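You operate a simulated robot arm through the tools that you are given. There is no shell and no other tool. Be economical: measure what you need, move in short steps, check, and stop when the job is done.

The job below is to be done with a simulated robot arm. You get a single attempt, and the scene is never put back.

TASK
Open the second cabinet door from the left, fetch the yellow bracket shim and set it on the cabinet shelf, then shut the door. Then open the middle drawer of the spares drawer block. The order counts.

Only the result counts: the job must be done as asked and must still hold three seconds after the hand-in. Knocking over, shifting, dropping, spilling or breaking anything else fails it.

THE ROBOT
A 7-joint arm with a two-finger parallel gripper on a trunk, on a base that drives. Base frame: it is fixed to the floor where the robot stands at the start and does not move with it; the origin is under the middle of the robot, x ahead of it, y to its left, z up. Lengths are in mm, angles in degrees, forces in N, time in s.
It reaches about 926 mm from its shoulder. Its first joint turns from -115.0 to 115.0 degrees. Places, roughly: cabinet shelf [700, 200, 400]; middle drawer of the spares drawer block [500, 1400, 600]; second cabinet door [700, -100, 400]; yellow bracket shim [-1500, 4000, 1250]. Payload 3.91 kg.
Tool frame: the origin (TCP) lies between the finger pads and is the grasp point; the fingertips stand 30 mm ahead of it; z points along the fingers, y is the line along which they close. Largest opening 110 mm; finger width 20, thickness 10; the body of the gripper, 48 by 112 mm, starts 55 mm behind the TCP.
Orientation is told as [roll, pitch, yaw] about the base's x, y, z axes, in that order, counted from this pose: with the fingers straight down and closing along the base's y, the tool's x points along the base's -x, its y along +y and its z along -z.

THE INTERFACE
- The arm moves only by the tool drive_tool. Its argument "targets" is a list that holds one entry, the list of rows, each a list of 7 numbers: the shift along the tool's x, y, z in mm, then the turn, a rotation vector about the tool's x, y, z in degrees, then the closure, from 0 (fully open) to 1 (shut). In form: [[[dx, dy, dz, rx, ry, rz, hand], ...]]. A call has 1 to 20 rows; each row shifts and turns the commanded pose from where the row before left it, along the tool's axes as they then stand. Rows are played at 5 a second. More than 50 mm and 8.6 degrees between two rows, or a gripper value outside its range, and nothing of the call is played. A pose out of reach is approached as far as the arm can. The call stops where the force on the tool passes 40 N (or 10 N more than at its start, if that is more) or the arm is blocked; 0.2 s more then pass. Each finger travels about 153 mm/s and halts on what it meets, pressing with about 31 N; the grip force reading is that of the motor and also rises with nothing between the fingers. The clock runs only during rows and for 0.2 s after the last one: add rows that do not move to give the fingers time. The reply holds the time, the measured pose of the TCP, the force on the tool along the base axes, the opening and the grip force, in the units named above and with some noise, with the torque about the TCP (base axes, N m) and any sound that the robot's microphone picked up.
- Cameras (640 x 400 px; columns grow to the right, rows downward): "scene" is now at [224.1, 221.4, 981.7]; the picture's right is [0.20, -0.98, 0.00], its down [-0.64, -0.13, -0.75] and it looks along [0.74, 0.15, -0.66] (base axes); focal length 214 px, centre (320, 200). "wrist" rides on the gripper at [72, 17, -103] in the tool frame; the picture's right is [-0.23, 0.97, 0.00], its down [-0.76, -0.18, -0.62] and it looks along [-0.61, -0.14, 0.78] (tool axes); focal length 222 px, centre (320, 200). There is no depth. A picture from a camera that has moved, and an enlarged one, comes with that camera's place and axes in the base frame and with its lens.
- snapshot(camera): a new picture of that camera. The clock stands still meanwhile.
- slide_trunk(by): slides the trunk up (or, below 0, down) by that many mm; the arm and the scene camera ride with it, the base frame stays. It gives what a move gives, with no picture.
- drive_base(legs): drives the robot by 1 to 6 legs, each [ahead, left, turn to the left] in mm, mm and degrees, along the robot's own axes; the way and the turn of a leg run together, so that a leg with both is an arc; at most 1500 mm and 180 degrees a leg. The arm and the cameras ride along, it lands a little off, and it stops where it bumps. It gives what a move gives.
- pan_tilt(pan, tilt): turns the head with the scene camera to pan (to the left, within 80 degrees either way) and tilt (down, from -29 to 69), counted from straight ahead of the robot. It gives what a move gives.
- inspect(camera, box): a new picture of the part [left, top, right, bottom] of that camera's present view, enlarged. The clock stands still meanwhile.
- hand_in(): hands the job in; it is judged then, once.

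Go step by step. Nothing tells you exact positions but the pictures and the camera data: compare them with the known pose of the tool, close in by small moves and look again before you grip or let go. The budget is 165 turns and 108 pictures, counting those below and the enlarged ones. Unless the task says otherwise, let go and move clear before handing in, and close with one line.

The tools are called after "Call:" as a command line: name --argument value ..., lists and objects as JSON in quotes. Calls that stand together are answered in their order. drive_tool: Moves the arm, as the interface text tells. Its arguments: {"type":"object","properties":{"targets":{"type":"array","items":{"type":"array","items":{"type":"array","items":{"type":"number"}}}}},"required":["targets"]} The other tools are called the same way: slide_trunk (by) slides the trunk up or down; drive_base (legs) drives the base; pan_tilt (pan, tilt) turns the head that bears the scene camera; snapshot (camera) takes a picture; inspect (camera, box) takes an enlarged picture of a part of a camera's view; hand_in () hands the job in.

At the start:

```text
t: 0.0
tool_pos: [512.7, -5.1, 842.5]
tool_rot: [-0.1, 0.1, 0.1]
ft_force: [-0.5, 0.2, 0.0]
torque: [-0.01, 0.04, 0.0]
width: 110.0
grasp_force: 0.0
trunk travel left (down, up): [-325.0, 665.0]
robot x, y, heading: [1.1, -2.7, 0.2]
head pan, tilt: [11.4, 41.1]
```

scene: 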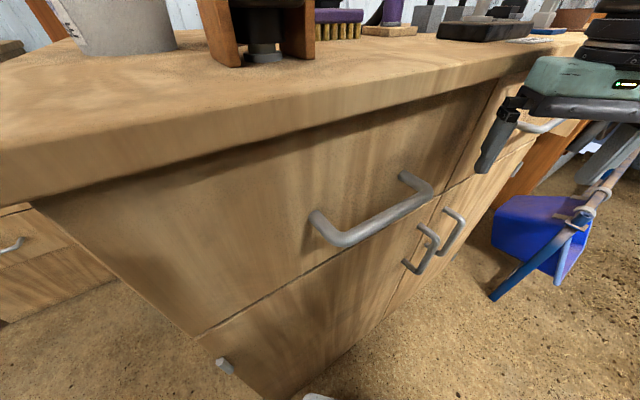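
wrist: 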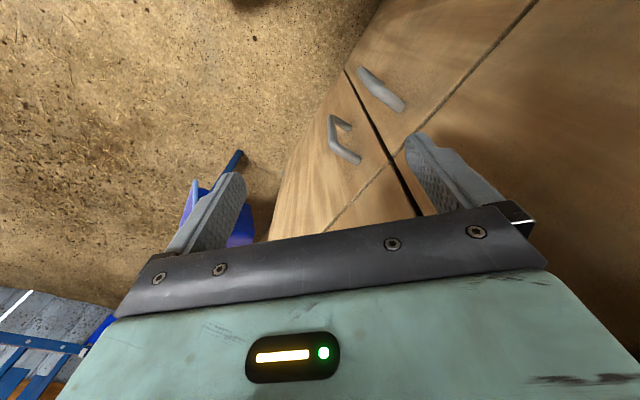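

I see a bench cabinet with drawers on top and doors below right in front of the robot. I'll look around with the head first to map out doors, drawers, and the way to the shim.

Call:
pan_tilt --pan 0 --tilt 20

Call:
snapshot --camera "scene"

Call:
pan_tilt --pan 75 --tilt 20

Call:
snapshot --camera "scene"

```text
t: 0.8
tool_pos: [511.3, -4.7, 843.2]
tool_rot: [0.0, 0.1, 0.0]
ft_force: [-0.6, -0.6, 0.2]
torque: [0.0, -0.03, -0.04]
width: 109.8
grasp_force: 0.0
trunk travel left (down, up): [-325.0, 665.0]
robot x, y, heading: [0.3, -0.9, -0.0]
head pan, tilt: [0.0, 20.0]
```

```text
105 pictures are left
camera scene: at [234.7, 204.7, 1014.7], right [0.0, -1.0, 0.0], down [-0.34, 0.0, -0.94], along [0.94, 0.0, -0.34], focal length 214 px, centre (320, 200)
```

scene: 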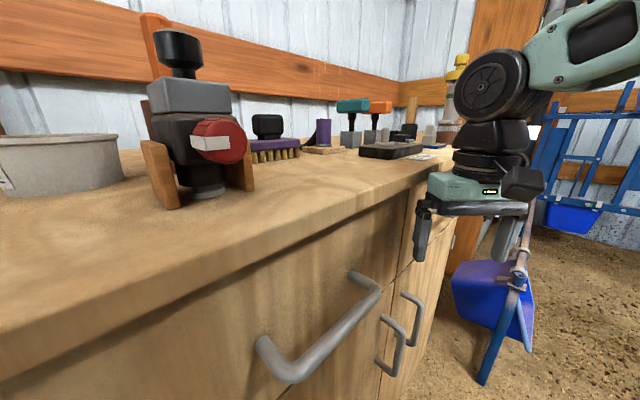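

```text
t: 2.3
tool_pos: [513.3, -5.8, 843.2]
tool_rot: [0.0, 0.2, 0.0]
ft_force: [0.1, -0.2, 1.1]
torque: [0.0, -0.02, 0.02]
width: 110.0
grasp_force: 0.2
trunk travel left (down, up): [-325.0, 665.0]
robot x, y, heading: [-1.6, -2.2, -0.1]
head pan, tilt: [75.0, 20.0]
```

```text
104 pictures are left
camera scene: at [165.7, 294.6, 1014.8], right [0.97, -0.26, 0.0], down [-0.09, -0.33, -0.94], along [0.24, 0.91, -0.34], focal length 214 px, centre (320, 200)
```

scene: 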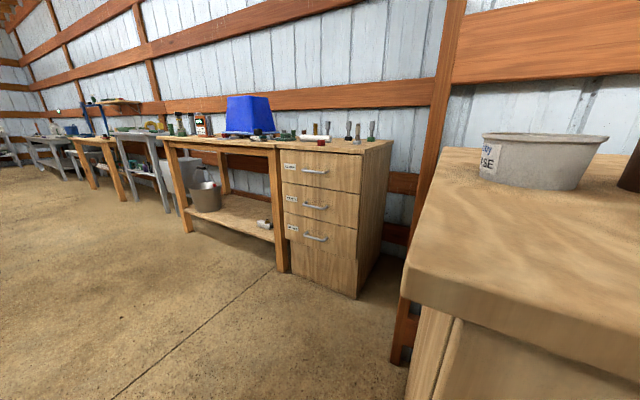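

The drawer block stands further left along the wall. I'm too close to the cabinet, so I back up to see its whole front.

Call:
drive_base --legs '[[-700, 0, 0]]'

Call:
pan_tilt --pan 0 --tilt 25

Call:
snapshot --camera "scene"

```text
t: 5.8
tool_pos: [-72.7, -63.4, 842.4]
tool_rot: [0.1, 0.1, -4.7]
ft_force: [-0.9, 0.6, 0.4]
torque: [-0.02, 0.0, 0.02]
width: 109.8
grasp_force: 0.1
trunk travel left (down, up): [-325.0, 665.0]
robot x, y, heading: [-582.8, -18.3, -4.8]
head pan, tilt: [75.0, 20.0]
stopped in leg 1: the robot was blocked; the commanded pose is now the measured one
```

```text
t: 7.3
tool_pos: [-74.3, -63.6, 842.3]
tool_rot: [0.1, 0.1, -4.6]
ft_force: [0.3, 0.1, -0.5]
torque: [0.02, 0.04, 0.05]
width: 110.1
grasp_force: 0.0
trunk travel left (down, up): [-325.0, 665.0]
robot x, y, heading: [-583.0, -18.7, -4.6]
head pan, tilt: [0.0, 25.0]
```

```text
103 pictures are left
camera scene: at [-334.6, 168.2, 1006.7], right [-0.08, -1.0, 0.0], down [-0.42, 0.03, -0.91], along [0.9, -0.07, -0.42], focal length 214 px, centre (320, 200)
```

scene: 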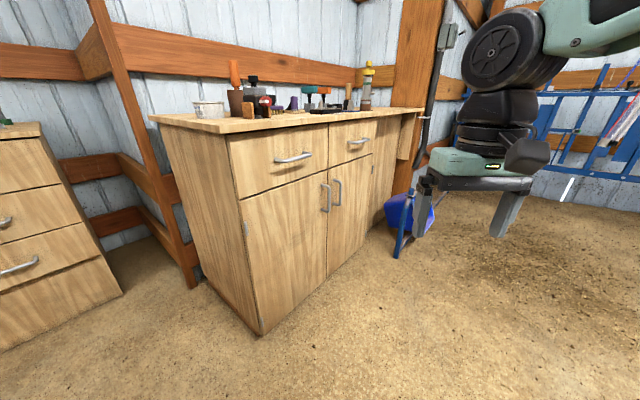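

The cabinet has two drawers over doors with paired handles. I bumped something behind, so I'll check the details of the doors and what lies around.

Call:
inspect --camera "scene" --box '[200, 80, 440, 260]'

Call:
pan_tilt --pan 80 --tilt 30

Call:
snapshot --camera "scene"

Call:
pan_tilt --pan -80 --tilt 30

Call:
snapshot --camera "scene"

```text
2.22 times, centred on (320, 170) of scene
camera zoom: at [-334.6, 168.2, 1006.7], right [-0.08, -1.0, 0.0], down [-0.42, 0.03, -0.91], along [0.9, -0.07, -0.42], focal length 477 px, centre (320, 267)
```

zoom: 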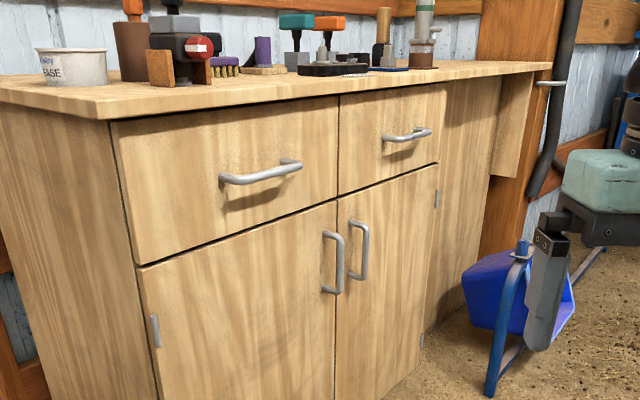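

```text
t: 8.8
tool_pos: [-75.1, -63.6, 843.0]
tool_rot: [0.0, 0.1, -4.6]
ft_force: [-0.3, 0.1, 0.3]
torque: [0.0, 0.01, 0.0]
width: 110.1
grasp_force: 0.1
trunk travel left (down, up): [-325.0, 665.0]
robot x, y, heading: [-585.3, -17.2, -4.6]
head pan, tilt: [80.0, 30.0]
```

```text
101 pictures are left
camera scene: at [-403.5, 263.2, 998.7], right [0.97, -0.25, 0.0], down [-0.13, -0.48, -0.87], along [0.22, 0.84, -0.5], focal length 214 px, centre (320, 200)
```

scene: 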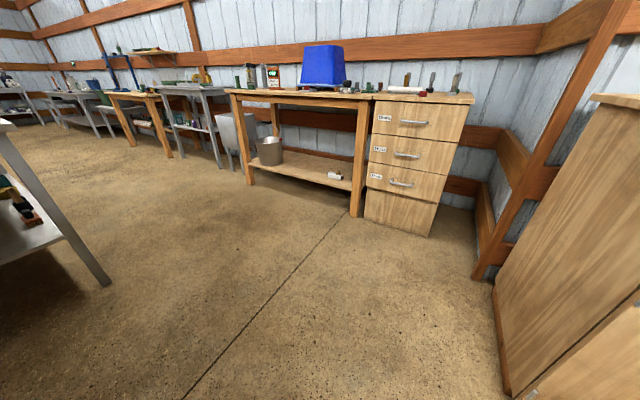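

```text
t: 11.3
tool_pos: [-74.1, -63.0, 842.2]
tool_rot: [0.0, 0.1, -4.7]
ft_force: [0.7, 0.0, 0.0]
torque: [-0.01, 0.0, 0.01]
width: 110.0
grasp_force: 0.1
trunk travel left (down, up): [-325.0, 665.0]
robot x, y, heading: [-582.7, -19.8, -4.6]
head pan, tilt: [-80.0, 30.0]
```

```text
100 pictures are left
camera scene: at [-418.0, 85.6, 998.7], right [-1.0, -0.09, 0.0], down [-0.05, 0.5, -0.87], along [0.08, -0.86, -0.5], focal length 214 px, centre (320, 200)
```

scene: 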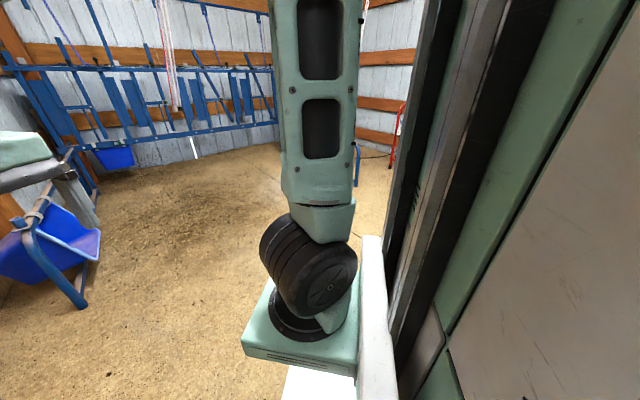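

The second door is the right-hand one, hinged on its right, with its handle at about (538, 19, 634). The cabinet front is turned some 42° from the base frame. I'll drive to stand square in front of the door.

Call:
drive_base --legs '[[567, -457, 0], [0, 0, 46.9]]'

Call:
pan_tilt --pan 0 --tilt 35

Call:
snapshot --camera "scene"

Call:
snapshot --camera "wrist"

```text
t: 17.4
tool_pos: [331.7, -192.5, 843.2]
tool_rot: [0.0, 0.1, 41.2]
ft_force: [-0.1, -0.7, 0.0]
torque: [0.01, 0.0, 0.02]
width: 109.8
grasp_force: 0.0
trunk travel left (down, up): [-325.0, 665.0]
robot x, y, heading: [-58.2, -522.8, 41.3]
head pan, tilt: [-80.0, 30.0]
```

```text
t: 18.9
tool_pos: [332.1, -191.3, 842.6]
tool_rot: [0.0, 0.1, 41.2]
ft_force: [-0.1, 0.7, -0.7]
torque: [-0.02, -0.03, 0.03]
width: 110.1
grasp_force: 0.0
trunk travel left (down, up): [-325.0, 665.0]
robot x, y, heading: [-59.2, -523.9, 41.4]
head pan, tilt: [0.0, 35.0]
```

```text
99 pictures are left
camera scene: at [-18.8, -219.1, 990.9], right [0.66, -0.75, 0.0], down [-0.43, -0.38, -0.82], along [0.62, 0.54, -0.57], focal length 214 px, centre (320, 200)
```

scene: 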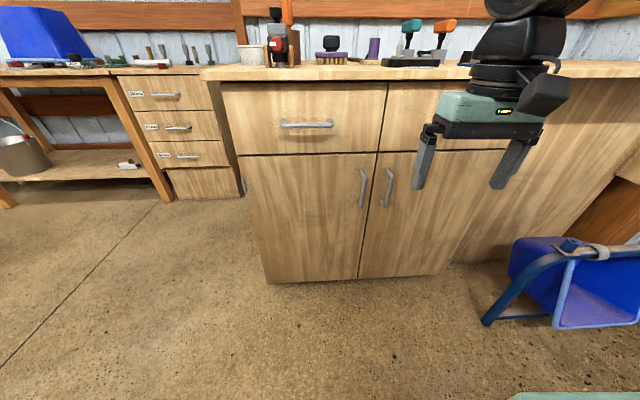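

```text
98 pictures are left
camera wrist: at [267.9, -226.2, 946.6], right [-0.47, 0.88, 0.0], down [0.69, 0.37, 0.62], along [0.55, 0.29, -0.78], focal length 222 px, centre (320, 200)
```

wrist: 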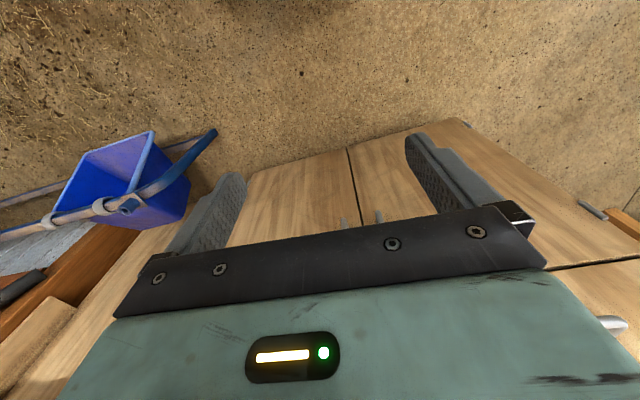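

I'm now square to the cabinet, door 2's handle is about 830 mm ahead of the robot at z≈617. I lower the trunk and swing the gripper to point forward.

Call:
slide_trunk --by -200

Call:
drive_tool --targets '[[[-40, 0, 0, 0, 0, 0, 0], [-40, 0, 0, 0, 0, 0, 0], [-40, 0, 0, 0, 0, 0, 0], [-30, 0, 0, 0, 0, 0, 0], [0, 0, 0, 0, -8.2, 0, 0], [0, 0, 0, 0, -8.2, 0, 0], [0, 0, 0, 0, -8.2, 0, 0], [0, 0, 0, 0, -8.2, 0, 0], [0, 0, 0, 0, -8.2, 0, 0], [0, 0, 0, 0, -8.2, 0, 0], [0, 0, 0, 0, -8.2, 0, 0], [0, 0, 0, 0, -8.2, 0, 0], [0, 0, 0, 0, -8.2, 0, 0], [0, 0, 0, 0, -8.2, 0, 0], [0, 0, 0, 0, -8, 0, 0]]]'

Call:
snapshot --camera "scene"

Call:
snapshot --camera "wrist"

```text
t: 21.1
tool_pos: [332.8, -191.3, 643.0]
tool_rot: [-0.1, 0.0, 41.2]
ft_force: [-0.2, -0.7, -0.2]
torque: [-0.04, 0.0, 0.0]
width: 110.0
grasp_force: 0.1
trunk travel left (down, up): [-125.0, 865.0]
robot x, y, heading: [-54.4, -525.7, 41.2]
head pan, tilt: [0.0, 35.0]
```

```text
t: 24.3
tool_pos: [445.7, -89.5, 643.7]
tool_rot: [86.7, -89.9, -45.5]
ft_force: [0.7, 0.5, -0.1]
torque: [0.02, 0.01, 0.0]
width: 110.1
grasp_force: 0.1
trunk travel left (down, up): [-125.0, 865.0]
robot x, y, heading: [-55.2, -524.6, 41.3]
head pan, tilt: [0.0, 35.0]
```

```text
97 pictures are left
camera scene: at [-18.8, -219.1, 790.9], right [0.66, -0.75, 0.0], down [-0.43, -0.38, -0.82], along [0.62, 0.54, -0.57], focal length 214 px, centre (320, 200)
```

scene: 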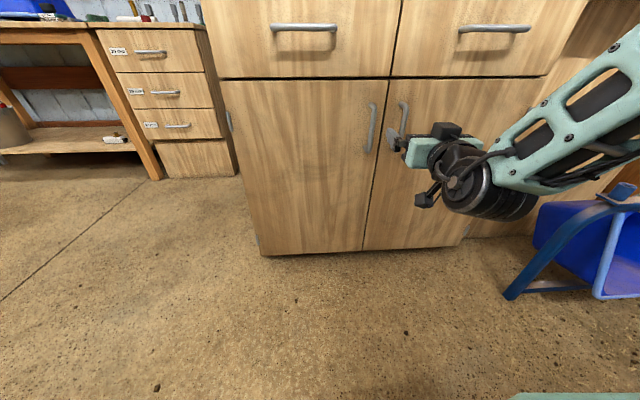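

```text
96 pictures are left
camera wrist: at [357.9, -145.2, 571.5], right [-0.64, 0.73, 0.23], down [-0.35, -0.55, 0.76], along [0.68, 0.41, 0.61], focal length 222 px, centre (320, 200)
```

wrist: 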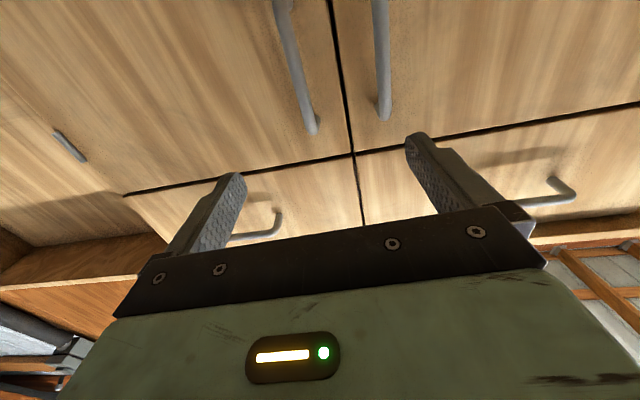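

The wrist view puts the handle bar at about (580, 9), z from ~565 to 669: about 165 mm ahead and 15 mm right of the TCP. I move in part of the way with the fingers partly closed and check.

Call:
drive_tool --targets '[[[15, -8, 0, 0, 0, 0, 0.25], [15, -7, 30, 0, 0, 0, 0.4], [0, 0, 35, 0, 0, 0, 0.4], [0, 0, 35, 0, 0, 0, 0.4]]]'

Call:
snapshot --camera "wrist"

Call:
inspect --camera "scene" --box '[320, 60, 480, 160]'

```text
t: 25.3
tool_pos: [535.7, -28.3, 616.7]
tool_rot: [46.4, -89.9, -5.2]
ft_force: [0.7, -0.1, 0.9]
torque: [0.02, -0.02, 0.04]
width: 66.0
grasp_force: 0.1
out of reach, approached as far as the arm can: row 1
trunk travel left (down, up): [-125.0, 865.0]
robot x, y, heading: [-56.6, -521.7, 41.4]
head pan, tilt: [0.0, 35.0]
```

```text
95 pictures are left
camera wrist: at [447.3, -83.2, 544.8], right [-0.64, 0.73, 0.23], down [-0.35, -0.54, 0.76], along [0.68, 0.41, 0.61], focal length 222 px, centre (320, 200)
```

wrist: 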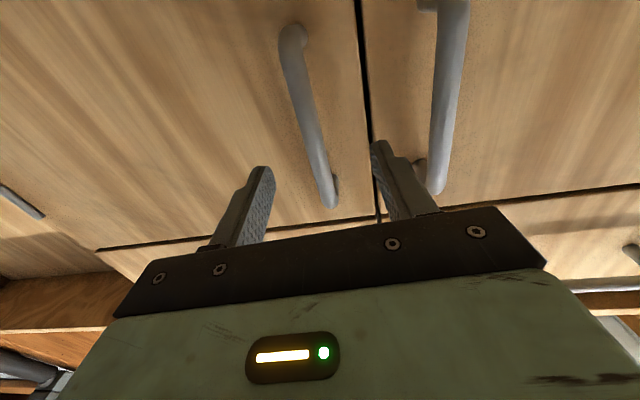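

```text
4.00 times, centred on (400, 110) of scene
camera zoom: at [-18.8, -219.0, 790.9], right [0.66, -0.75, 0.0], down [-0.43, -0.38, -0.82], along [0.62, 0.54, -0.57], focal length 858 px, centre (0, 560)
```

zoom: 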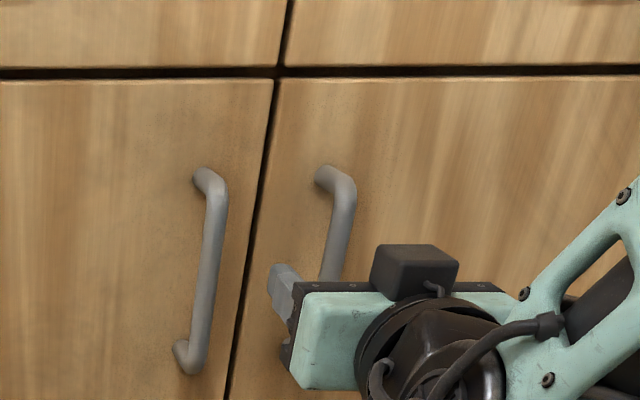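

The handle lies between the fingers, about 55 mm ahead. I go in and close.

Call:
drive_tool --targets '[[[0, -1, 25, 0, 0, 0, 0.4], [0, 0, 20, 0, 0, 0, 0.4], [0, 0, 8, 0, 0, 0, 0.4], [0, 0, 0, 0, 0, 0, 0.4]]]'

Call:
snapshot --camera "wrist"

```text
t: 26.3
tool_pos: [574.8, 6.2, 616.2]
tool_rot: [21.7, -89.9, 19.5]
ft_force: [1.2, -0.1, 0.3]
torque: [-0.01, 0.0, 0.0]
width: 65.8
grasp_force: 0.1
trunk travel left (down, up): [-125.0, 865.0]
robot x, y, heading: [-53.5, -519.9, 41.5]
head pan, tilt: [0.0, 35.0]
```

```text
93 pictures are left
camera wrist: at [487.3, -49.9, 543.6], right [-0.64, 0.73, 0.23], down [-0.35, -0.54, 0.76], along [0.68, 0.41, 0.61], focal length 222 px, centre (320, 200)
```

wrist: 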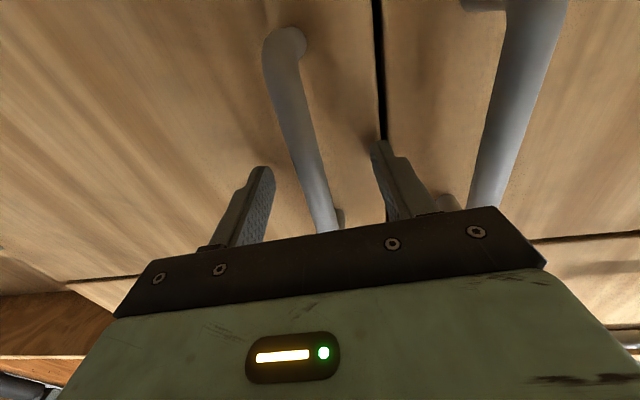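

Call:
drive_tool --targets '[[[0, 0, 0, 0, 0, 0, 0.7], [0, 0, 0, 0, 0, 0, 1], [0, 0, 0, 0, 0, 0, 1], [0, 0, 0, 0, 0, 0, 1]]]'

Call:
snapshot --camera "wrist"

```text
t: 27.3
tool_pos: [576.3, 6.1, 614.8]
tool_rot: [23.5, -89.9, 17.6]
ft_force: [3.2, -3.2, -0.2]
torque: [-0.01, -0.04, 0.03]
width: 13.6
grasp_force: 44.8
trunk travel left (down, up): [-125.0, 865.0]
robot x, y, heading: [-59.6, -527.4, 41.2]
head pan, tilt: [0.0, 35.0]
```

```text
92 pictures are left
camera wrist: at [487.7, -50.4, 543.6], right [-0.64, 0.73, 0.23], down [-0.35, -0.54, 0.76], along [0.68, 0.41, 0.61], focal length 222 px, centre (320, 200)
```

wrist: 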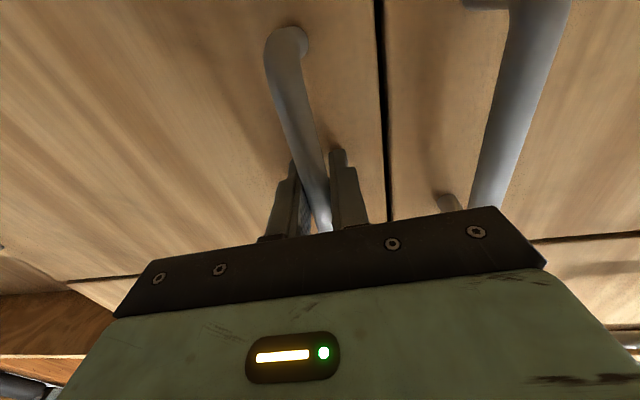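

I hold the handle bar (13.6 mm). Now I pull along the door's arc, radius about 367 mm, hinge on the right; a little first.

Call:
drive_tool --targets '[[[0, -2.2, -16, -2.5, 0, 0, 1], [0, -2.2, -16, -2.5, 0, 0, 1], [0, -2.2, -16, -2.5, 0, 0, 1], [0, -2.2, -16, -2.5, 0, 0, 1]]]'

Call:
snapshot --camera "scene"

```text
t: 28.3
tool_pos: [570.8, -0.7, 615.6]
tool_rot: [48.0, -89.9, -5.7]
ft_force: [9.9, -5.1, 2.9]
torque: [-0.21, 0.15, 0.08]
width: 13.6
grasp_force: 44.9
out of reach, approached as far as the arm can: row 1, 2, 3, 4
trunk travel left (down, up): [-125.0, 865.0]
robot x, y, heading: [-57.8, -521.3, 41.2]
head pan, tilt: [0.0, 35.0]
```

```text
91 pictures are left
camera scene: at [-18.6, -219.2, 790.9], right [0.66, -0.75, 0.0], down [-0.43, -0.38, -0.82], along [0.62, 0.54, -0.57], focal length 214 px, centre (320, 200)
```

scene: 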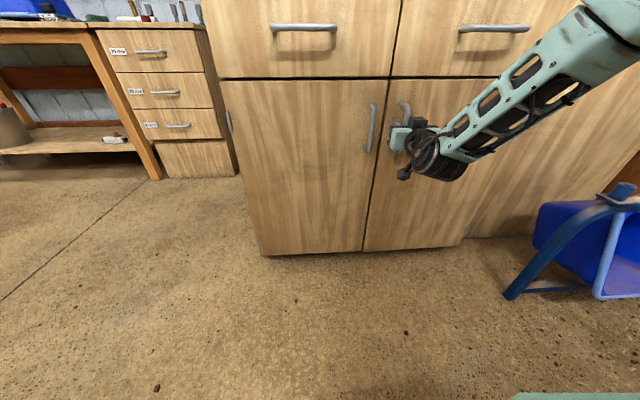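

The arm can't pull in further (wrist limit), so I'll pull with the base instead, holding the handle and following the arc.

Call:
drive_base --legs '[[-60, -13, 0]]'

Call:
snapshot --camera "scene"

```text
t: 29.3
tool_pos: [537.1, -53.5, 615.7]
tool_rot: [82.0, -90.1, -40.1]
ft_force: [31.9, -15.9, 4.8]
torque: [-0.21, 0.31, 0.28]
width: 13.5
grasp_force: 44.9
trunk travel left (down, up): [-125.0, 865.0]
robot x, y, heading: [-91.3, -574.0, 41.3]
head pan, tilt: [0.0, 35.0]
```

```text
90 pictures are left
camera scene: at [-55.0, -269.0, 791.1], right [0.66, -0.75, 0.0], down [-0.43, -0.38, -0.82], along [0.62, 0.54, -0.57], focal length 214 px, centre (320, 200)
```

scene: 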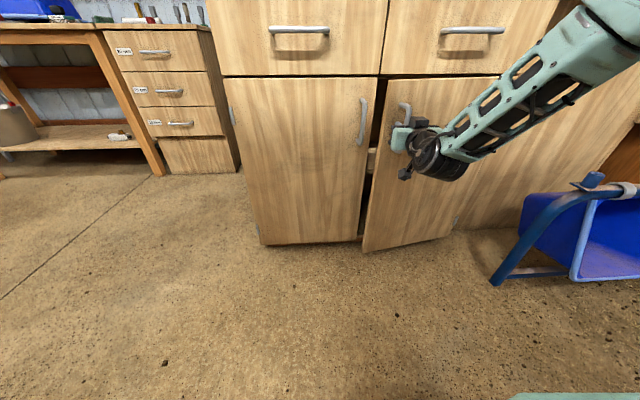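

The door is opening. The side force says to go more to the right, so I continue with a larger right share.

Call:
drive_base --legs '[[-50, -42, 0]]'

```text
t: 30.3
tool_pos: [518.3, -94.4, 616.2]
tool_rot: [7.4, -89.8, 36.3]
ft_force: [-0.6, 0.9, 1.7]
torque: [-0.15, 0.1, -0.04]
width: 13.7
grasp_force: 45.5
trunk travel left (down, up): [-125.0, 865.0]
robot x, y, heading: [-98.7, -623.4, 41.2]
head pan, tilt: [0.0, 35.0]
stopped in leg 1: the force on the tool passed its limit (the readings are from after the stop); the commanded pose is now the measured one
```

Call:
drive_base --legs '[[-30, -16, 0]]'

Call:
snapshot --camera "scene"

```text
t: 31.1
tool_pos: [506.7, -126.2, 616.3]
tool_rot: [10.2, -89.9, 33.3]
ft_force: [3.7, -0.6, 3.0]
torque: [0.02, 0.03, 0.02]
width: 13.6
grasp_force: 45.4
trunk travel left (down, up): [-125.0, 865.0]
robot x, y, heading: [-110.4, -655.4, 41.0]
head pan, tilt: [0.0, 35.0]
```

```text
89 pictures are left
camera scene: at [-75.9, -350.9, 790.9], right [0.66, -0.75, 0.0], down [-0.43, -0.38, -0.82], along [0.62, 0.54, -0.57], focal length 214 px, centre (320, 200)
```

scene: 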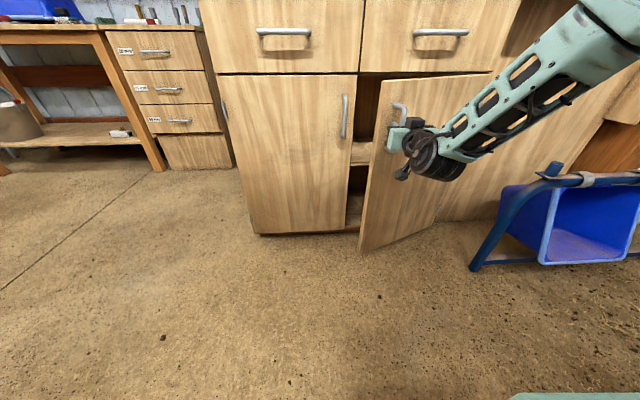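

Call:
drive_base --legs '[[-32, -18, 0], [-32, -21, 0]]'

Call:
drive_base --legs '[[-23, -22, 0], [-21, -24, 0]]'

Call:
snapshot --camera "scene"

```text
t: 32.6
tool_pos: [490.7, -202.0, 615.0]
tool_rot: [9.5, -89.9, 33.0]
ft_force: [0.5, 1.0, -0.3]
torque: [0.23, -0.22, 0.01]
width: 13.5
grasp_force: 45.2
trunk travel left (down, up): [-125.0, 865.0]
robot x, y, heading: [-134.2, -729.5, 41.4]
head pan, tilt: [0.0, 35.0]
stopped in leg 2: the force on the tool passed its limit (the readings are from after the stop); the commanded pose is now the measured one
```

```text
t: 33.9
tool_pos: [490.7, -265.3, 615.3]
tool_rot: [21.3, -89.9, 21.2]
ft_force: [9.5, 0.0, 0.1]
torque: [-0.1, 0.08, -0.01]
width: 13.6
grasp_force: 45.0
trunk travel left (down, up): [-125.0, 865.0]
robot x, y, heading: [-136.2, -788.4, 41.3]
head pan, tilt: [0.0, 35.0]
```

```text
88 pictures are left
camera scene: at [-99.0, -484.7, 790.9], right [0.66, -0.75, 0.0], down [-0.43, -0.38, -0.82], along [0.62, 0.54, -0.57], focal length 214 px, centre (320, 200)
```

scene: 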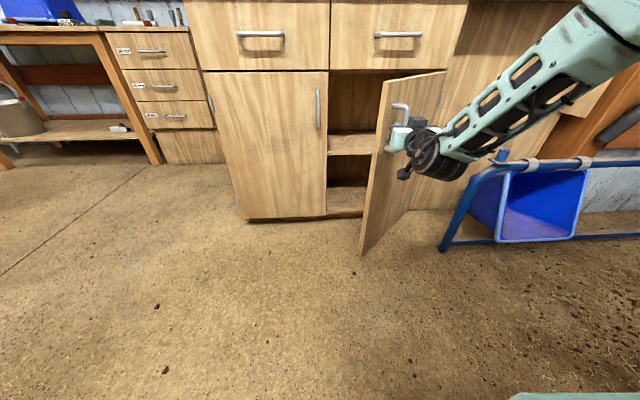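

About 45° open; continue along the arc.

Call:
drive_base --legs '[[-27, -33, 0], [-25, -38, 0]]'

Call:
drive_base --legs '[[-16, -42, 0], [-10, -48, 0]]'

Call:
snapshot --camera "scene"

```text
t: 35.2
tool_pos: [499.8, -333.2, 615.0]
tool_rot: [46.1, -90.0, -4.3]
ft_force: [2.2, 0.8, -3.6]
torque: [0.4, -0.49, 0.04]
width: 13.4
grasp_force: 45.4
trunk travel left (down, up): [-125.0, 865.0]
robot x, y, heading: [-132.3, -851.7, 41.4]
head pan, tilt: [0.0, 35.0]
stopped in leg 2: the force on the tool passed its limit (the readings are from after the stop); the commanded pose is now the measured one
```

```text
t: 36.5
tool_pos: [520.3, -391.1, 614.9]
tool_rot: [18.0, -89.9, 24.5]
ft_force: [-1.0, -1.1, 2.7]
torque: [-0.38, 0.34, -0.03]
width: 13.9
grasp_force: 44.9
trunk travel left (down, up): [-125.0, 865.0]
robot x, y, heading: [-107.6, -913.0, 41.1]
head pan, tilt: [0.0, 35.0]
stopped in leg 2: the force on the tool passed its limit (the readings are from after the stop); the commanded pose is now the measured one
```

```text
87 pictures are left
camera scene: at [-68.8, -608.3, 790.9], right [0.66, -0.75, 0.0], down [-0.43, -0.38, -0.82], along [0.62, 0.54, -0.57], focal length 214 px, centre (320, 200)
```

scene: 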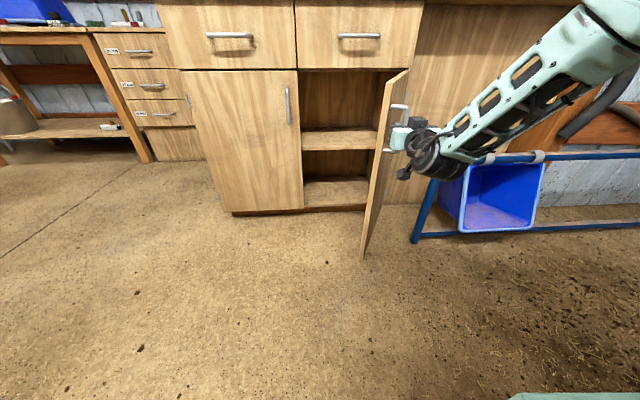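

Call:
drive_base --legs '[[-7, -26, 0], [-4, -28, 0]]'

Call:
drive_base --legs '[[-1, -28, 0], [2, -28, 0]]'

Call:
drive_base --legs '[[5, -28, 0], [7, -28, 0]]'

Call:
snapshot --camera "scene"

Call:
snapshot --camera "wrist"

```text
t: 37.8
tool_pos: [547.5, -439.6, 615.8]
tool_rot: [7.3, -89.9, 35.2]
ft_force: [-24.6, -15.0, 2.7]
torque: [0.42, -0.49, -0.05]
width: 13.6
grasp_force: 45.3
trunk travel left (down, up): [-125.0, 865.0]
robot x, y, heading: [-79.3, -961.3, 41.3]
head pan, tilt: [0.0, 35.0]
```

```text
t: 38.8
tool_pos: [560.9, -461.7, 615.2]
tool_rot: [-3.8, -89.9, 46.5]
ft_force: [-2.7, -2.9, 4.5]
torque: [-0.45, 0.48, -0.07]
width: 13.6
grasp_force: 45.2
trunk travel left (down, up): [-125.0, 865.0]
robot x, y, heading: [-61.8, -986.4, 41.2]
head pan, tilt: [0.0, 35.0]
stopped in leg 2: the force on the tool passed its limit (the readings are from after the stop); the commanded pose is now the measured one
```

```text
t: 39.6
tool_pos: [568.0, -468.3, 615.8]
tool_rot: [-10.4, -90.0, 53.6]
ft_force: [-3.8, -4.2, 4.8]
torque: [-0.43, 0.49, 0.02]
width: 13.6
grasp_force: 45.0
trunk travel left (down, up): [-125.0, 865.0]
robot x, y, heading: [-53.5, -991.5, 41.3]
head pan, tilt: [0.0, 35.0]
stopped in leg 1: the force on the tool passed its limit (the readings are from after the stop); the commanded pose is now the measured one
```

```text
86 pictures are left
camera scene: at [-14.7, -687.6, 790.9], right [0.66, -0.75, 0.0], down [-0.43, -0.38, -0.82], along [0.62, 0.54, -0.57], focal length 214 px, centre (320, 200)
```

scene: 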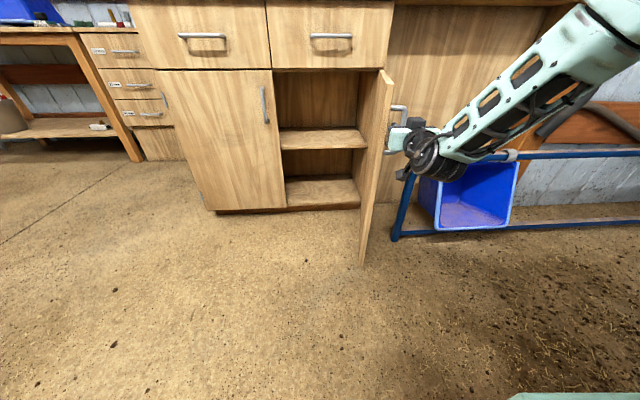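

```text
85 pictures are left
camera wrist: at [481.6, -526.9, 543.6], right [-0.67, 0.71, 0.23], down [-0.33, -0.55, 0.76], along [0.67, 0.43, 0.61], focal length 222 px, centre (320, 200)
```

wrist: 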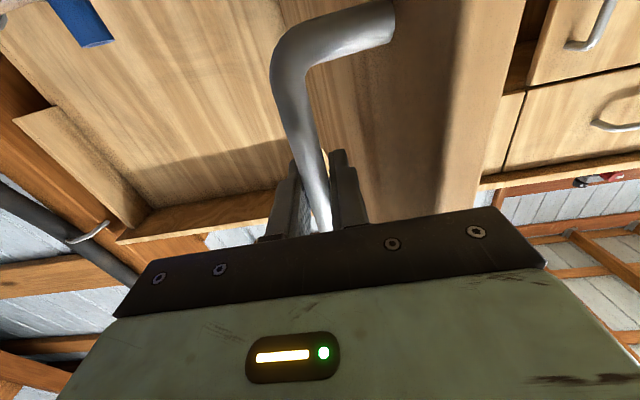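

The door stands about 80° open and a middle shelf shows at z≈470. I release the handle gently and back straight out.

Call:
drive_tool --targets '[[[0, 0, 0, 0, 0, 0, 0.75], [0, 0, 0, 0, 0, 0, 0.7], [0, 0, 0, 0, 0, 0, 0.7]]]'

Call:
drive_base --legs '[[-120, 0, 0]]'

Call:
snapshot --camera "scene"

```text
t: 40.4
tool_pos: [567.5, -467.5, 615.2]
tool_rot: [-10.5, -89.8, 53.5]
ft_force: [-0.8, -0.1, 0.4]
torque: [0.01, 0.03, 0.0]
width: 32.9
grasp_force: 0.0
trunk travel left (down, up): [-125.0, 865.0]
robot x, y, heading: [-54.1, -994.4, 41.0]
head pan, tilt: [0.0, 35.0]
```

```text
t: 41.6
tool_pos: [476.1, -548.5, 615.2]
tool_rot: [-9.8, -90.0, 52.9]
ft_force: [0.2, 0.0, -0.8]
torque: [-0.01, 0.01, 0.02]
width: 33.2
grasp_force: 0.0
trunk travel left (down, up): [-125.0, 865.0]
robot x, y, heading: [-143.8, -1073.9, 41.1]
head pan, tilt: [0.0, 35.0]
```

```text
84 pictures are left
camera scene: at [-106.1, -767.6, 790.9], right [0.66, -0.75, 0.0], down [-0.43, -0.38, -0.82], along [0.62, 0.54, -0.57], focal length 214 px, centre (320, 200)
```

scene: 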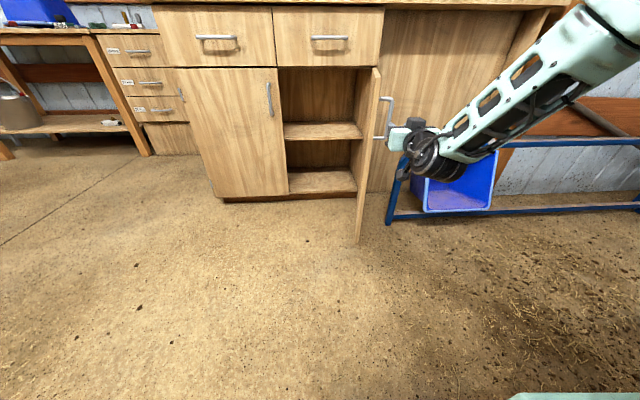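

Clear of the door. I raise the trunk, fold the gripper back down for driving, and look left to plan the route to the shim.

Call:
slide_trunk --by 700

Call:
drive_tool --targets '[[[0, 0, 0, 0, 8.2, 0, 0.3], [0, 0, 0, 0, 8.2, 0, 0], [0, 0, 0, 0, 8.2, 0, 0], [0, 0, 0, 0, 8.2, 0, 0], [0, 0, 0, 0, 8.2, 0, 0], [0, 0, 0, 0, 8.2, 0, 0], [0, 0, 0, 0, 8.2, 0, 0], [0, 0, 0, 0, 8.2, 0, 0], [0, 0, 0, 0, 8.2, 0, 0], [0, 0, 0, 0, 8.2, 0, 0], [0, 0, 0, 0, 8, 0, 0], [40, 0, 0, 0, 0, 0, 0], [40, 0, 0, 0, 0, 0, 0], [40, 0, 0, 0, 0, 0, 0], [40, 0, 0, 0, 0, 0, 0], [40, 0, 0, 0, 0, 0, 0], [40, 0, 0, 0, 0, 0, 0], [40, 0, 0, 0, 0, 0, 0]]]'

Call:
pan_tilt --pan 50 --tilt 25

Call:
snapshot --camera "scene"

Call:
pan_tilt --pan 80 --tilt 25

Call:
snapshot --camera "scene"

```text
refused: 700 is not a number from -400 to 400
```

```text
t: 45.5
tool_pos: [269.8, -741.3, 616.3]
tool_rot: [-0.1, 0.1, 43.1]
ft_force: [-1.2, -0.3, 0.0]
torque: [0.02, -0.01, -0.01]
width: 109.9
grasp_force: 0.2
trunk travel left (down, up): [-125.0, 865.0]
robot x, y, heading: [-142.6, -1070.4, 41.3]
head pan, tilt: [0.0, 35.0]
```

```text
t: 46.6
tool_pos: [272.2, -739.4, 616.4]
tool_rot: [-0.1, 0.2, 43.1]
ft_force: [0.0, -0.9, 0.8]
torque: [0.01, 0.02, -0.01]
width: 109.9
grasp_force: 0.1
trunk travel left (down, up): [-125.0, 865.0]
robot x, y, heading: [-143.1, -1073.3, 41.2]
head pan, tilt: [50.0, 25.0]
```

```text
83 pictures are left
camera scene: at [-174.2, -733.4, 806.6], right [1.0, 0.02, 0.0], down [0.01, -0.42, -0.91], along [-0.02, 0.91, -0.42], focal length 214 px, centre (320, 200)
```

scene: 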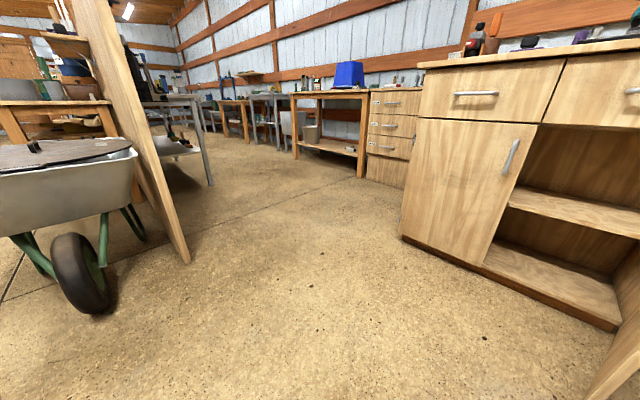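

```text
t: 47.6
tool_pos: [272.1, -740.6, 617.4]
tool_rot: [0.0, 0.2, 43.0]
ft_force: [-0.6, -0.3, -0.8]
torque: [0.01, 0.02, 0.01]
width: 109.9
grasp_force: 0.2
trunk travel left (down, up): [-125.0, 865.0]
robot x, y, heading: [-145.7, -1072.1, 41.0]
head pan, tilt: [80.0, 25.0]
```

```text
82 pictures are left
camera scene: at [-220.0, -746.6, 806.7], right [0.86, 0.52, 0.0], down [0.22, -0.36, -0.91], along [-0.47, 0.78, -0.42], focal length 214 px, centre (320, 200)
```

scene: 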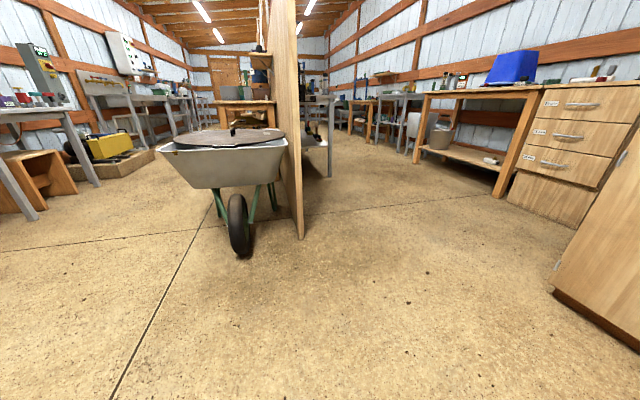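

A centre partition with a wheelbarrow stands on the left. The shim should be on a wall shelf far down the right-hand row. I turn to face down the aisle and drive past the cabinet, clear of the open door.

Call:
drive_base --legs '[[-60, 0, 0], [0, 0, 90], [700, -400, 0], [300, -400, 0]]'

Call:
pan_tilt --pan 0 --tilt 15

Call:
snapshot --camera "scene"

```text
t: 58.9
tool_pos: [-565.9, 606.8, 616.3]
tool_rot: [0.0, 0.3, 132.7]
ft_force: [0.1, -0.2, -0.5]
torque: [0.0, -0.01, 0.0]
width: 109.8
grasp_force: 0.0
trunk travel left (down, up): [-125.0, 865.0]
robot x, y, heading: [-235.9, 187.0, 130.5]
head pan, tilt: [80.0, 25.0]
```

```text
t: 60.4
tool_pos: [-565.9, 607.5, 616.8]
tool_rot: [0.0, 0.2, 132.8]
ft_force: [-0.1, -0.6, 0.2]
torque: [0.0, -0.02, 0.01]
width: 110.0
grasp_force: 0.1
trunk travel left (down, up): [-125.0, 865.0]
robot x, y, heading: [-239.6, 188.0, 130.7]
head pan, tilt: [0.0, 15.0]
```

```text
81 pictures are left
camera scene: at [-545.3, 233.6, 822.9], right [0.76, 0.65, 0.0], down [0.17, -0.2, -0.97], along [-0.63, 0.73, -0.26], focal length 214 px, centre (320, 200)
```

scene: 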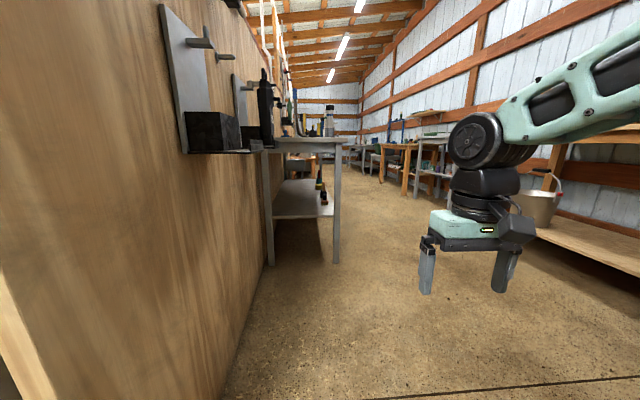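

The aisle runs at heading ≈124°, with the grey bench close on the left. I sidestep right and drive on.

Call:
drive_base --legs '[[150, -450, -7], [1300, 0, 0]]'

Call:
slide_trunk --by 400

Call:
snapshot --camera "scene"

Call:
pan_tilt --pan -45 --tilt 15

Call:
snapshot --camera "scene"

```text
t: 62.4
tool_pos: [-370.7, 856.8, 610.8]
tool_rot: [1.8, 0.0, 124.8]
ft_force: [0.7, -0.1, 0.7]
torque: [0.04, -0.01, 0.0]
width: 110.1
grasp_force: 0.1
trunk travel left (down, up): [-125.0, 865.0]
robot x, y, heading: [-113.7, 390.0, 122.8]
head pan, tilt: [0.0, 15.0]
stopped in leg 1: the robot was blocked; the commanded pose is now the measured one
```

```text
t: 66.2
tool_pos: [-377.5, 850.1, 1013.7]
tool_rot: [1.4, 0.0, 125.2]
ft_force: [-0.4, -0.3, 0.3]
torque: [0.01, 0.0, 0.02]
width: 110.1
grasp_force: 0.0
trunk travel left (down, up): [-525.0, 465.0]
robot x, y, heading: [-115.9, 385.0, 123.0]
head pan, tilt: [0.0, 15.0]
```

```text
80 pictures are left
camera scene: at [-420.4, 468.8, 1222.7], right [0.84, 0.55, 0.0], down [0.14, -0.22, -0.97], along [-0.53, 0.81, -0.26], focal length 214 px, centre (320, 200)
```

scene: 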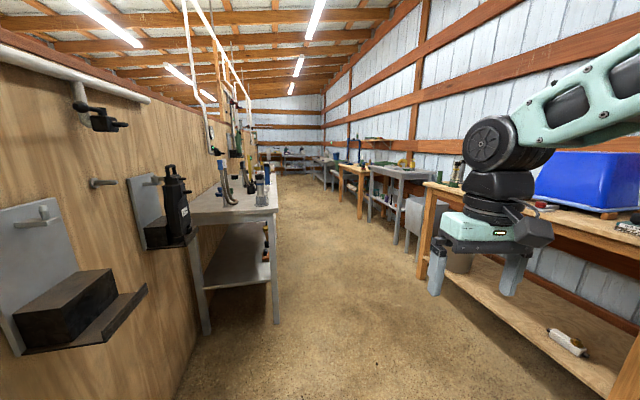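

```text
t: 67.3
tool_pos: [-377.4, 849.0, 1013.6]
tool_rot: [1.4, -0.1, 125.2]
ft_force: [0.1, -0.5, -0.2]
torque: [0.0, 0.01, 0.0]
width: 109.9
grasp_force: 0.0
trunk travel left (down, up): [-525.0, 465.0]
robot x, y, heading: [-119.1, 384.1, 123.4]
head pan, tilt: [-45.0, 15.0]
```

```text
79 pictures are left
camera scene: at [-350.2, 482.1, 1222.9], right [0.98, -0.21, 0.0], down [-0.05, -0.25, -0.97], along [0.2, 0.95, -0.26], focal length 214 px, centre (320, 200)
```

scene: 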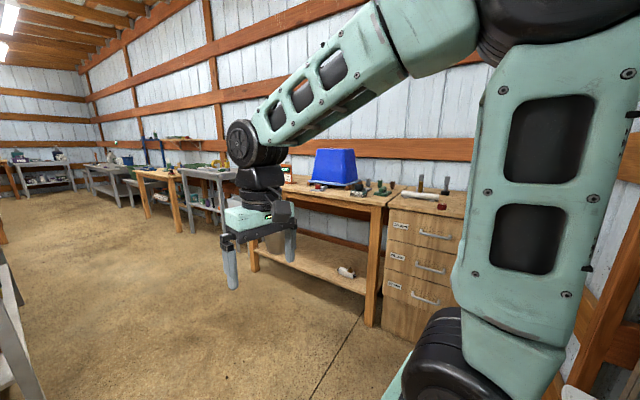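

I was blocked on the right by the cabinet corner, I think. I check what I touched before moving on.

Call:
pan_tilt --pan -80 --tilt 35

Call:
snapshot --camera "scene"

```text
t: 68.3
tool_pos: [-376.6, 851.4, 1012.5]
tool_rot: [1.4, 0.1, 125.2]
ft_force: [-0.9, 0.0, -0.3]
torque: [-0.02, -0.01, 0.0]
width: 110.0
grasp_force: 0.0
trunk travel left (down, up): [-525.0, 465.0]
robot x, y, heading: [-120.0, 387.3, 122.7]
head pan, tilt: [-80.0, 35.0]
```

```text
78 pictures are left
camera scene: at [-305.0, 451.0, 1191.0], right [0.68, -0.73, 0.0], down [-0.42, -0.39, -0.82], along [0.6, 0.56, -0.57], focal length 214 px, centre (320, 200)
```

scene: 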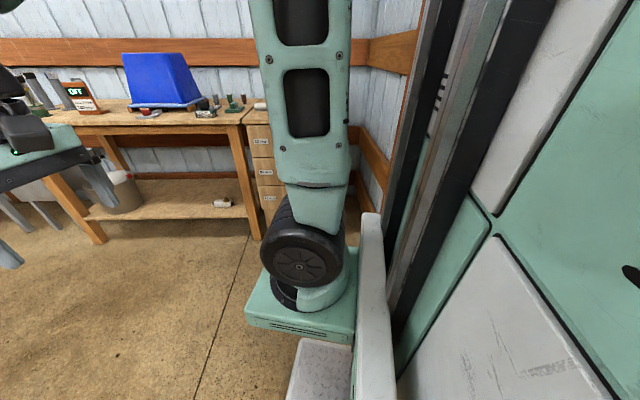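

Call:
drive_base --legs '[[500, 20, 0], [700, -250, 0]]'

Call:
pan_tilt --pan -30 --tilt 10

Call:
snapshot --camera "scene"

```text
t: 75.0
tool_pos: [-837.8, 2003.8, 1011.4]
tool_rot: [1.4, -0.1, 124.9]
ft_force: [0.4, 0.8, -0.1]
torque: [-0.01, 0.01, -0.02]
width: 110.1
grasp_force: 0.1
trunk travel left (down, up): [-525.0, 465.0]
robot x, y, heading: [-579.9, 1539.3, 122.9]
head pan, tilt: [-80.0, 35.0]
```

```text
t: 76.2
tool_pos: [-838.0, 2003.2, 1013.1]
tool_rot: [1.3, 0.0, 125.0]
ft_force: [0.3, 0.4, 0.7]
torque: [-0.02, 0.01, 0.0]
width: 110.1
grasp_force: 0.1
trunk travel left (down, up): [-525.0, 465.0]
robot x, y, heading: [-576.0, 1539.7, 122.9]
head pan, tilt: [-30.0, 10.0]
```

```text
77 pictures are left
camera scene: at [-833.5, 1637.5, 1231.0], right [1.0, 0.05, 0.0], down [0.01, -0.17, -0.98], along [-0.05, 0.98, -0.17], focal length 214 px, centre (320, 200)
```

scene: 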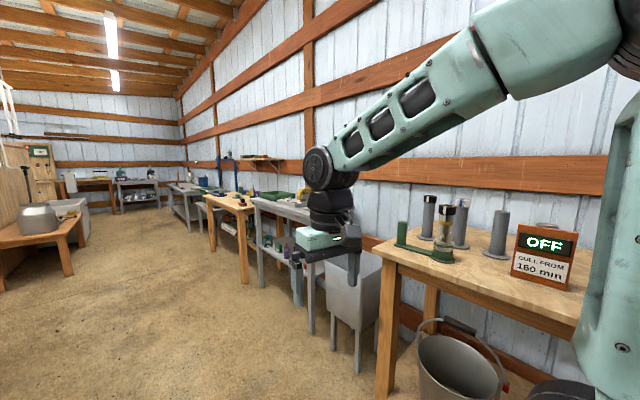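

The wall shelf is visible ahead over the wooden table. Row runs at heading ~133°, so I turn and drive until level with it.

Call:
drive_base --legs '[[0, 0, 10], [1400, 0, 0], [900, 0, 0]]'

Call:
pan_tilt --pan -60 --tilt 15

Call:
snapshot --camera "scene"

```text
t: 88.0
tool_pos: [-2493.0, 3572.3, 1012.1]
tool_rot: [1.4, 0.1, 136.8]
ft_force: [-0.7, -0.5, 0.3]
torque: [0.01, -0.02, 0.02]
width: 109.7
grasp_force: 0.1
trunk travel left (down, up): [-525.0, 465.0]
robot x, y, heading: [-2142.3, 3170.6, 135.0]
head pan, tilt: [-30.0, 10.0]
```

```text
t: 89.0
tool_pos: [-2494.0, 3572.7, 1011.9]
tool_rot: [1.4, 0.0, 136.6]
ft_force: [-0.5, -0.3, 0.4]
torque: [-0.02, 0.01, 0.03]
width: 109.9
grasp_force: 0.1
trunk travel left (down, up): [-525.0, 465.0]
robot x, y, heading: [-2148.0, 3169.0, 134.9]
head pan, tilt: [-60.0, 15.0]
```

```text
76 pictures are left
camera scene: at [-2367.7, 3214.6, 1222.9], right [0.96, -0.27, 0.0], down [-0.07, -0.25, -0.97], along [0.26, 0.93, -0.26], focal length 214 px, centre (320, 200)
```

scene: 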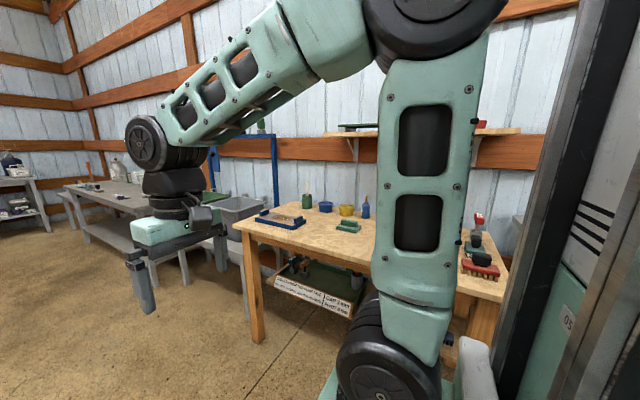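

The shelf hangs over the wooden table on my right. I turn to face it and raise the trunk.

Call:
drive_base --legs '[[0, 0, -90]]'

Call:
slide_trunk --by 350

Call:
pan_tilt --pan 0 --tilt 25

Call:
snapshot --camera "scene"

```text
t: 93.2
tool_pos: [-1742.8, 3515.3, 1013.2]
tool_rot: [1.5, 0.0, 46.8]
ft_force: [0.0, 0.3, -0.5]
torque: [-0.01, -0.01, 0.0]
width: 110.3
grasp_force: 0.1
trunk travel left (down, up): [-525.0, 465.0]
robot x, y, heading: [-2144.8, 3165.3, 44.8]
head pan, tilt: [-60.0, 15.0]
```

```text
t: 96.6
tool_pos: [-1742.2, 3516.2, 1361.9]
tool_rot: [1.4, 0.0, 46.8]
ft_force: [0.8, 0.5, -0.4]
torque: [0.01, 0.0, 0.01]
width: 110.0
grasp_force: 0.2
trunk travel left (down, up): [-875.0, 115.0]
robot x, y, heading: [-2144.4, 3169.6, 44.7]
head pan, tilt: [-60.0, 15.0]
```

```text
t: 97.9
tool_pos: [-1741.3, 3514.8, 1363.1]
tool_rot: [1.3, 0.0, 46.8]
ft_force: [-0.5, -0.1, -0.5]
torque: [-0.02, 0.02, 0.01]
width: 110.0
grasp_force: 0.0
trunk travel left (down, up): [-875.0, 115.0]
robot x, y, heading: [-2149.5, 3167.8, 44.7]
head pan, tilt: [0.0, 25.0]
```

```text
75 pictures are left
camera scene: at [-2124.2, 3477.6, 1556.7], right [0.7, -0.71, 0.0], down [-0.3, -0.3, -0.91], along [0.65, 0.64, -0.42], focal length 214 px, centre (320, 200)
```

scene: 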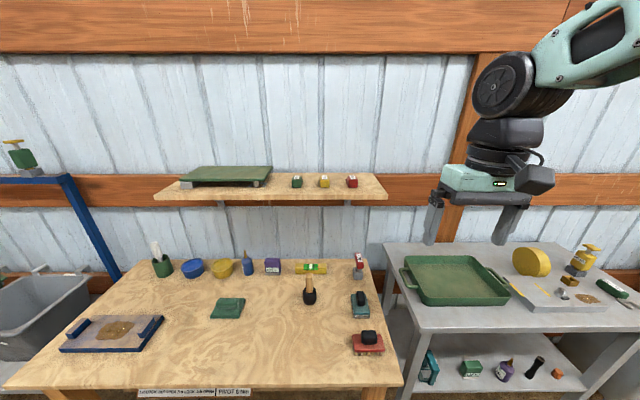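

Three small blocks (green, yellow, red) stand on the shelf. I zoom in.

Call:
inspect --camera "scene" --box '[270, 160, 390, 220]'

```text
5.33 times, centred on (330, 190) of scene
camera zoom: at [-2124.2, 3477.6, 1556.7], right [0.7, -0.71, 0.0], down [-0.3, -0.3, -0.91], along [0.65, 0.64, -0.42], focal length 1144 px, centre (267, 253)
```

zoom: 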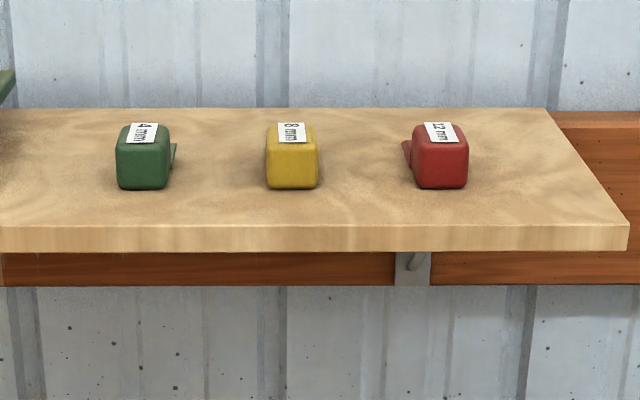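

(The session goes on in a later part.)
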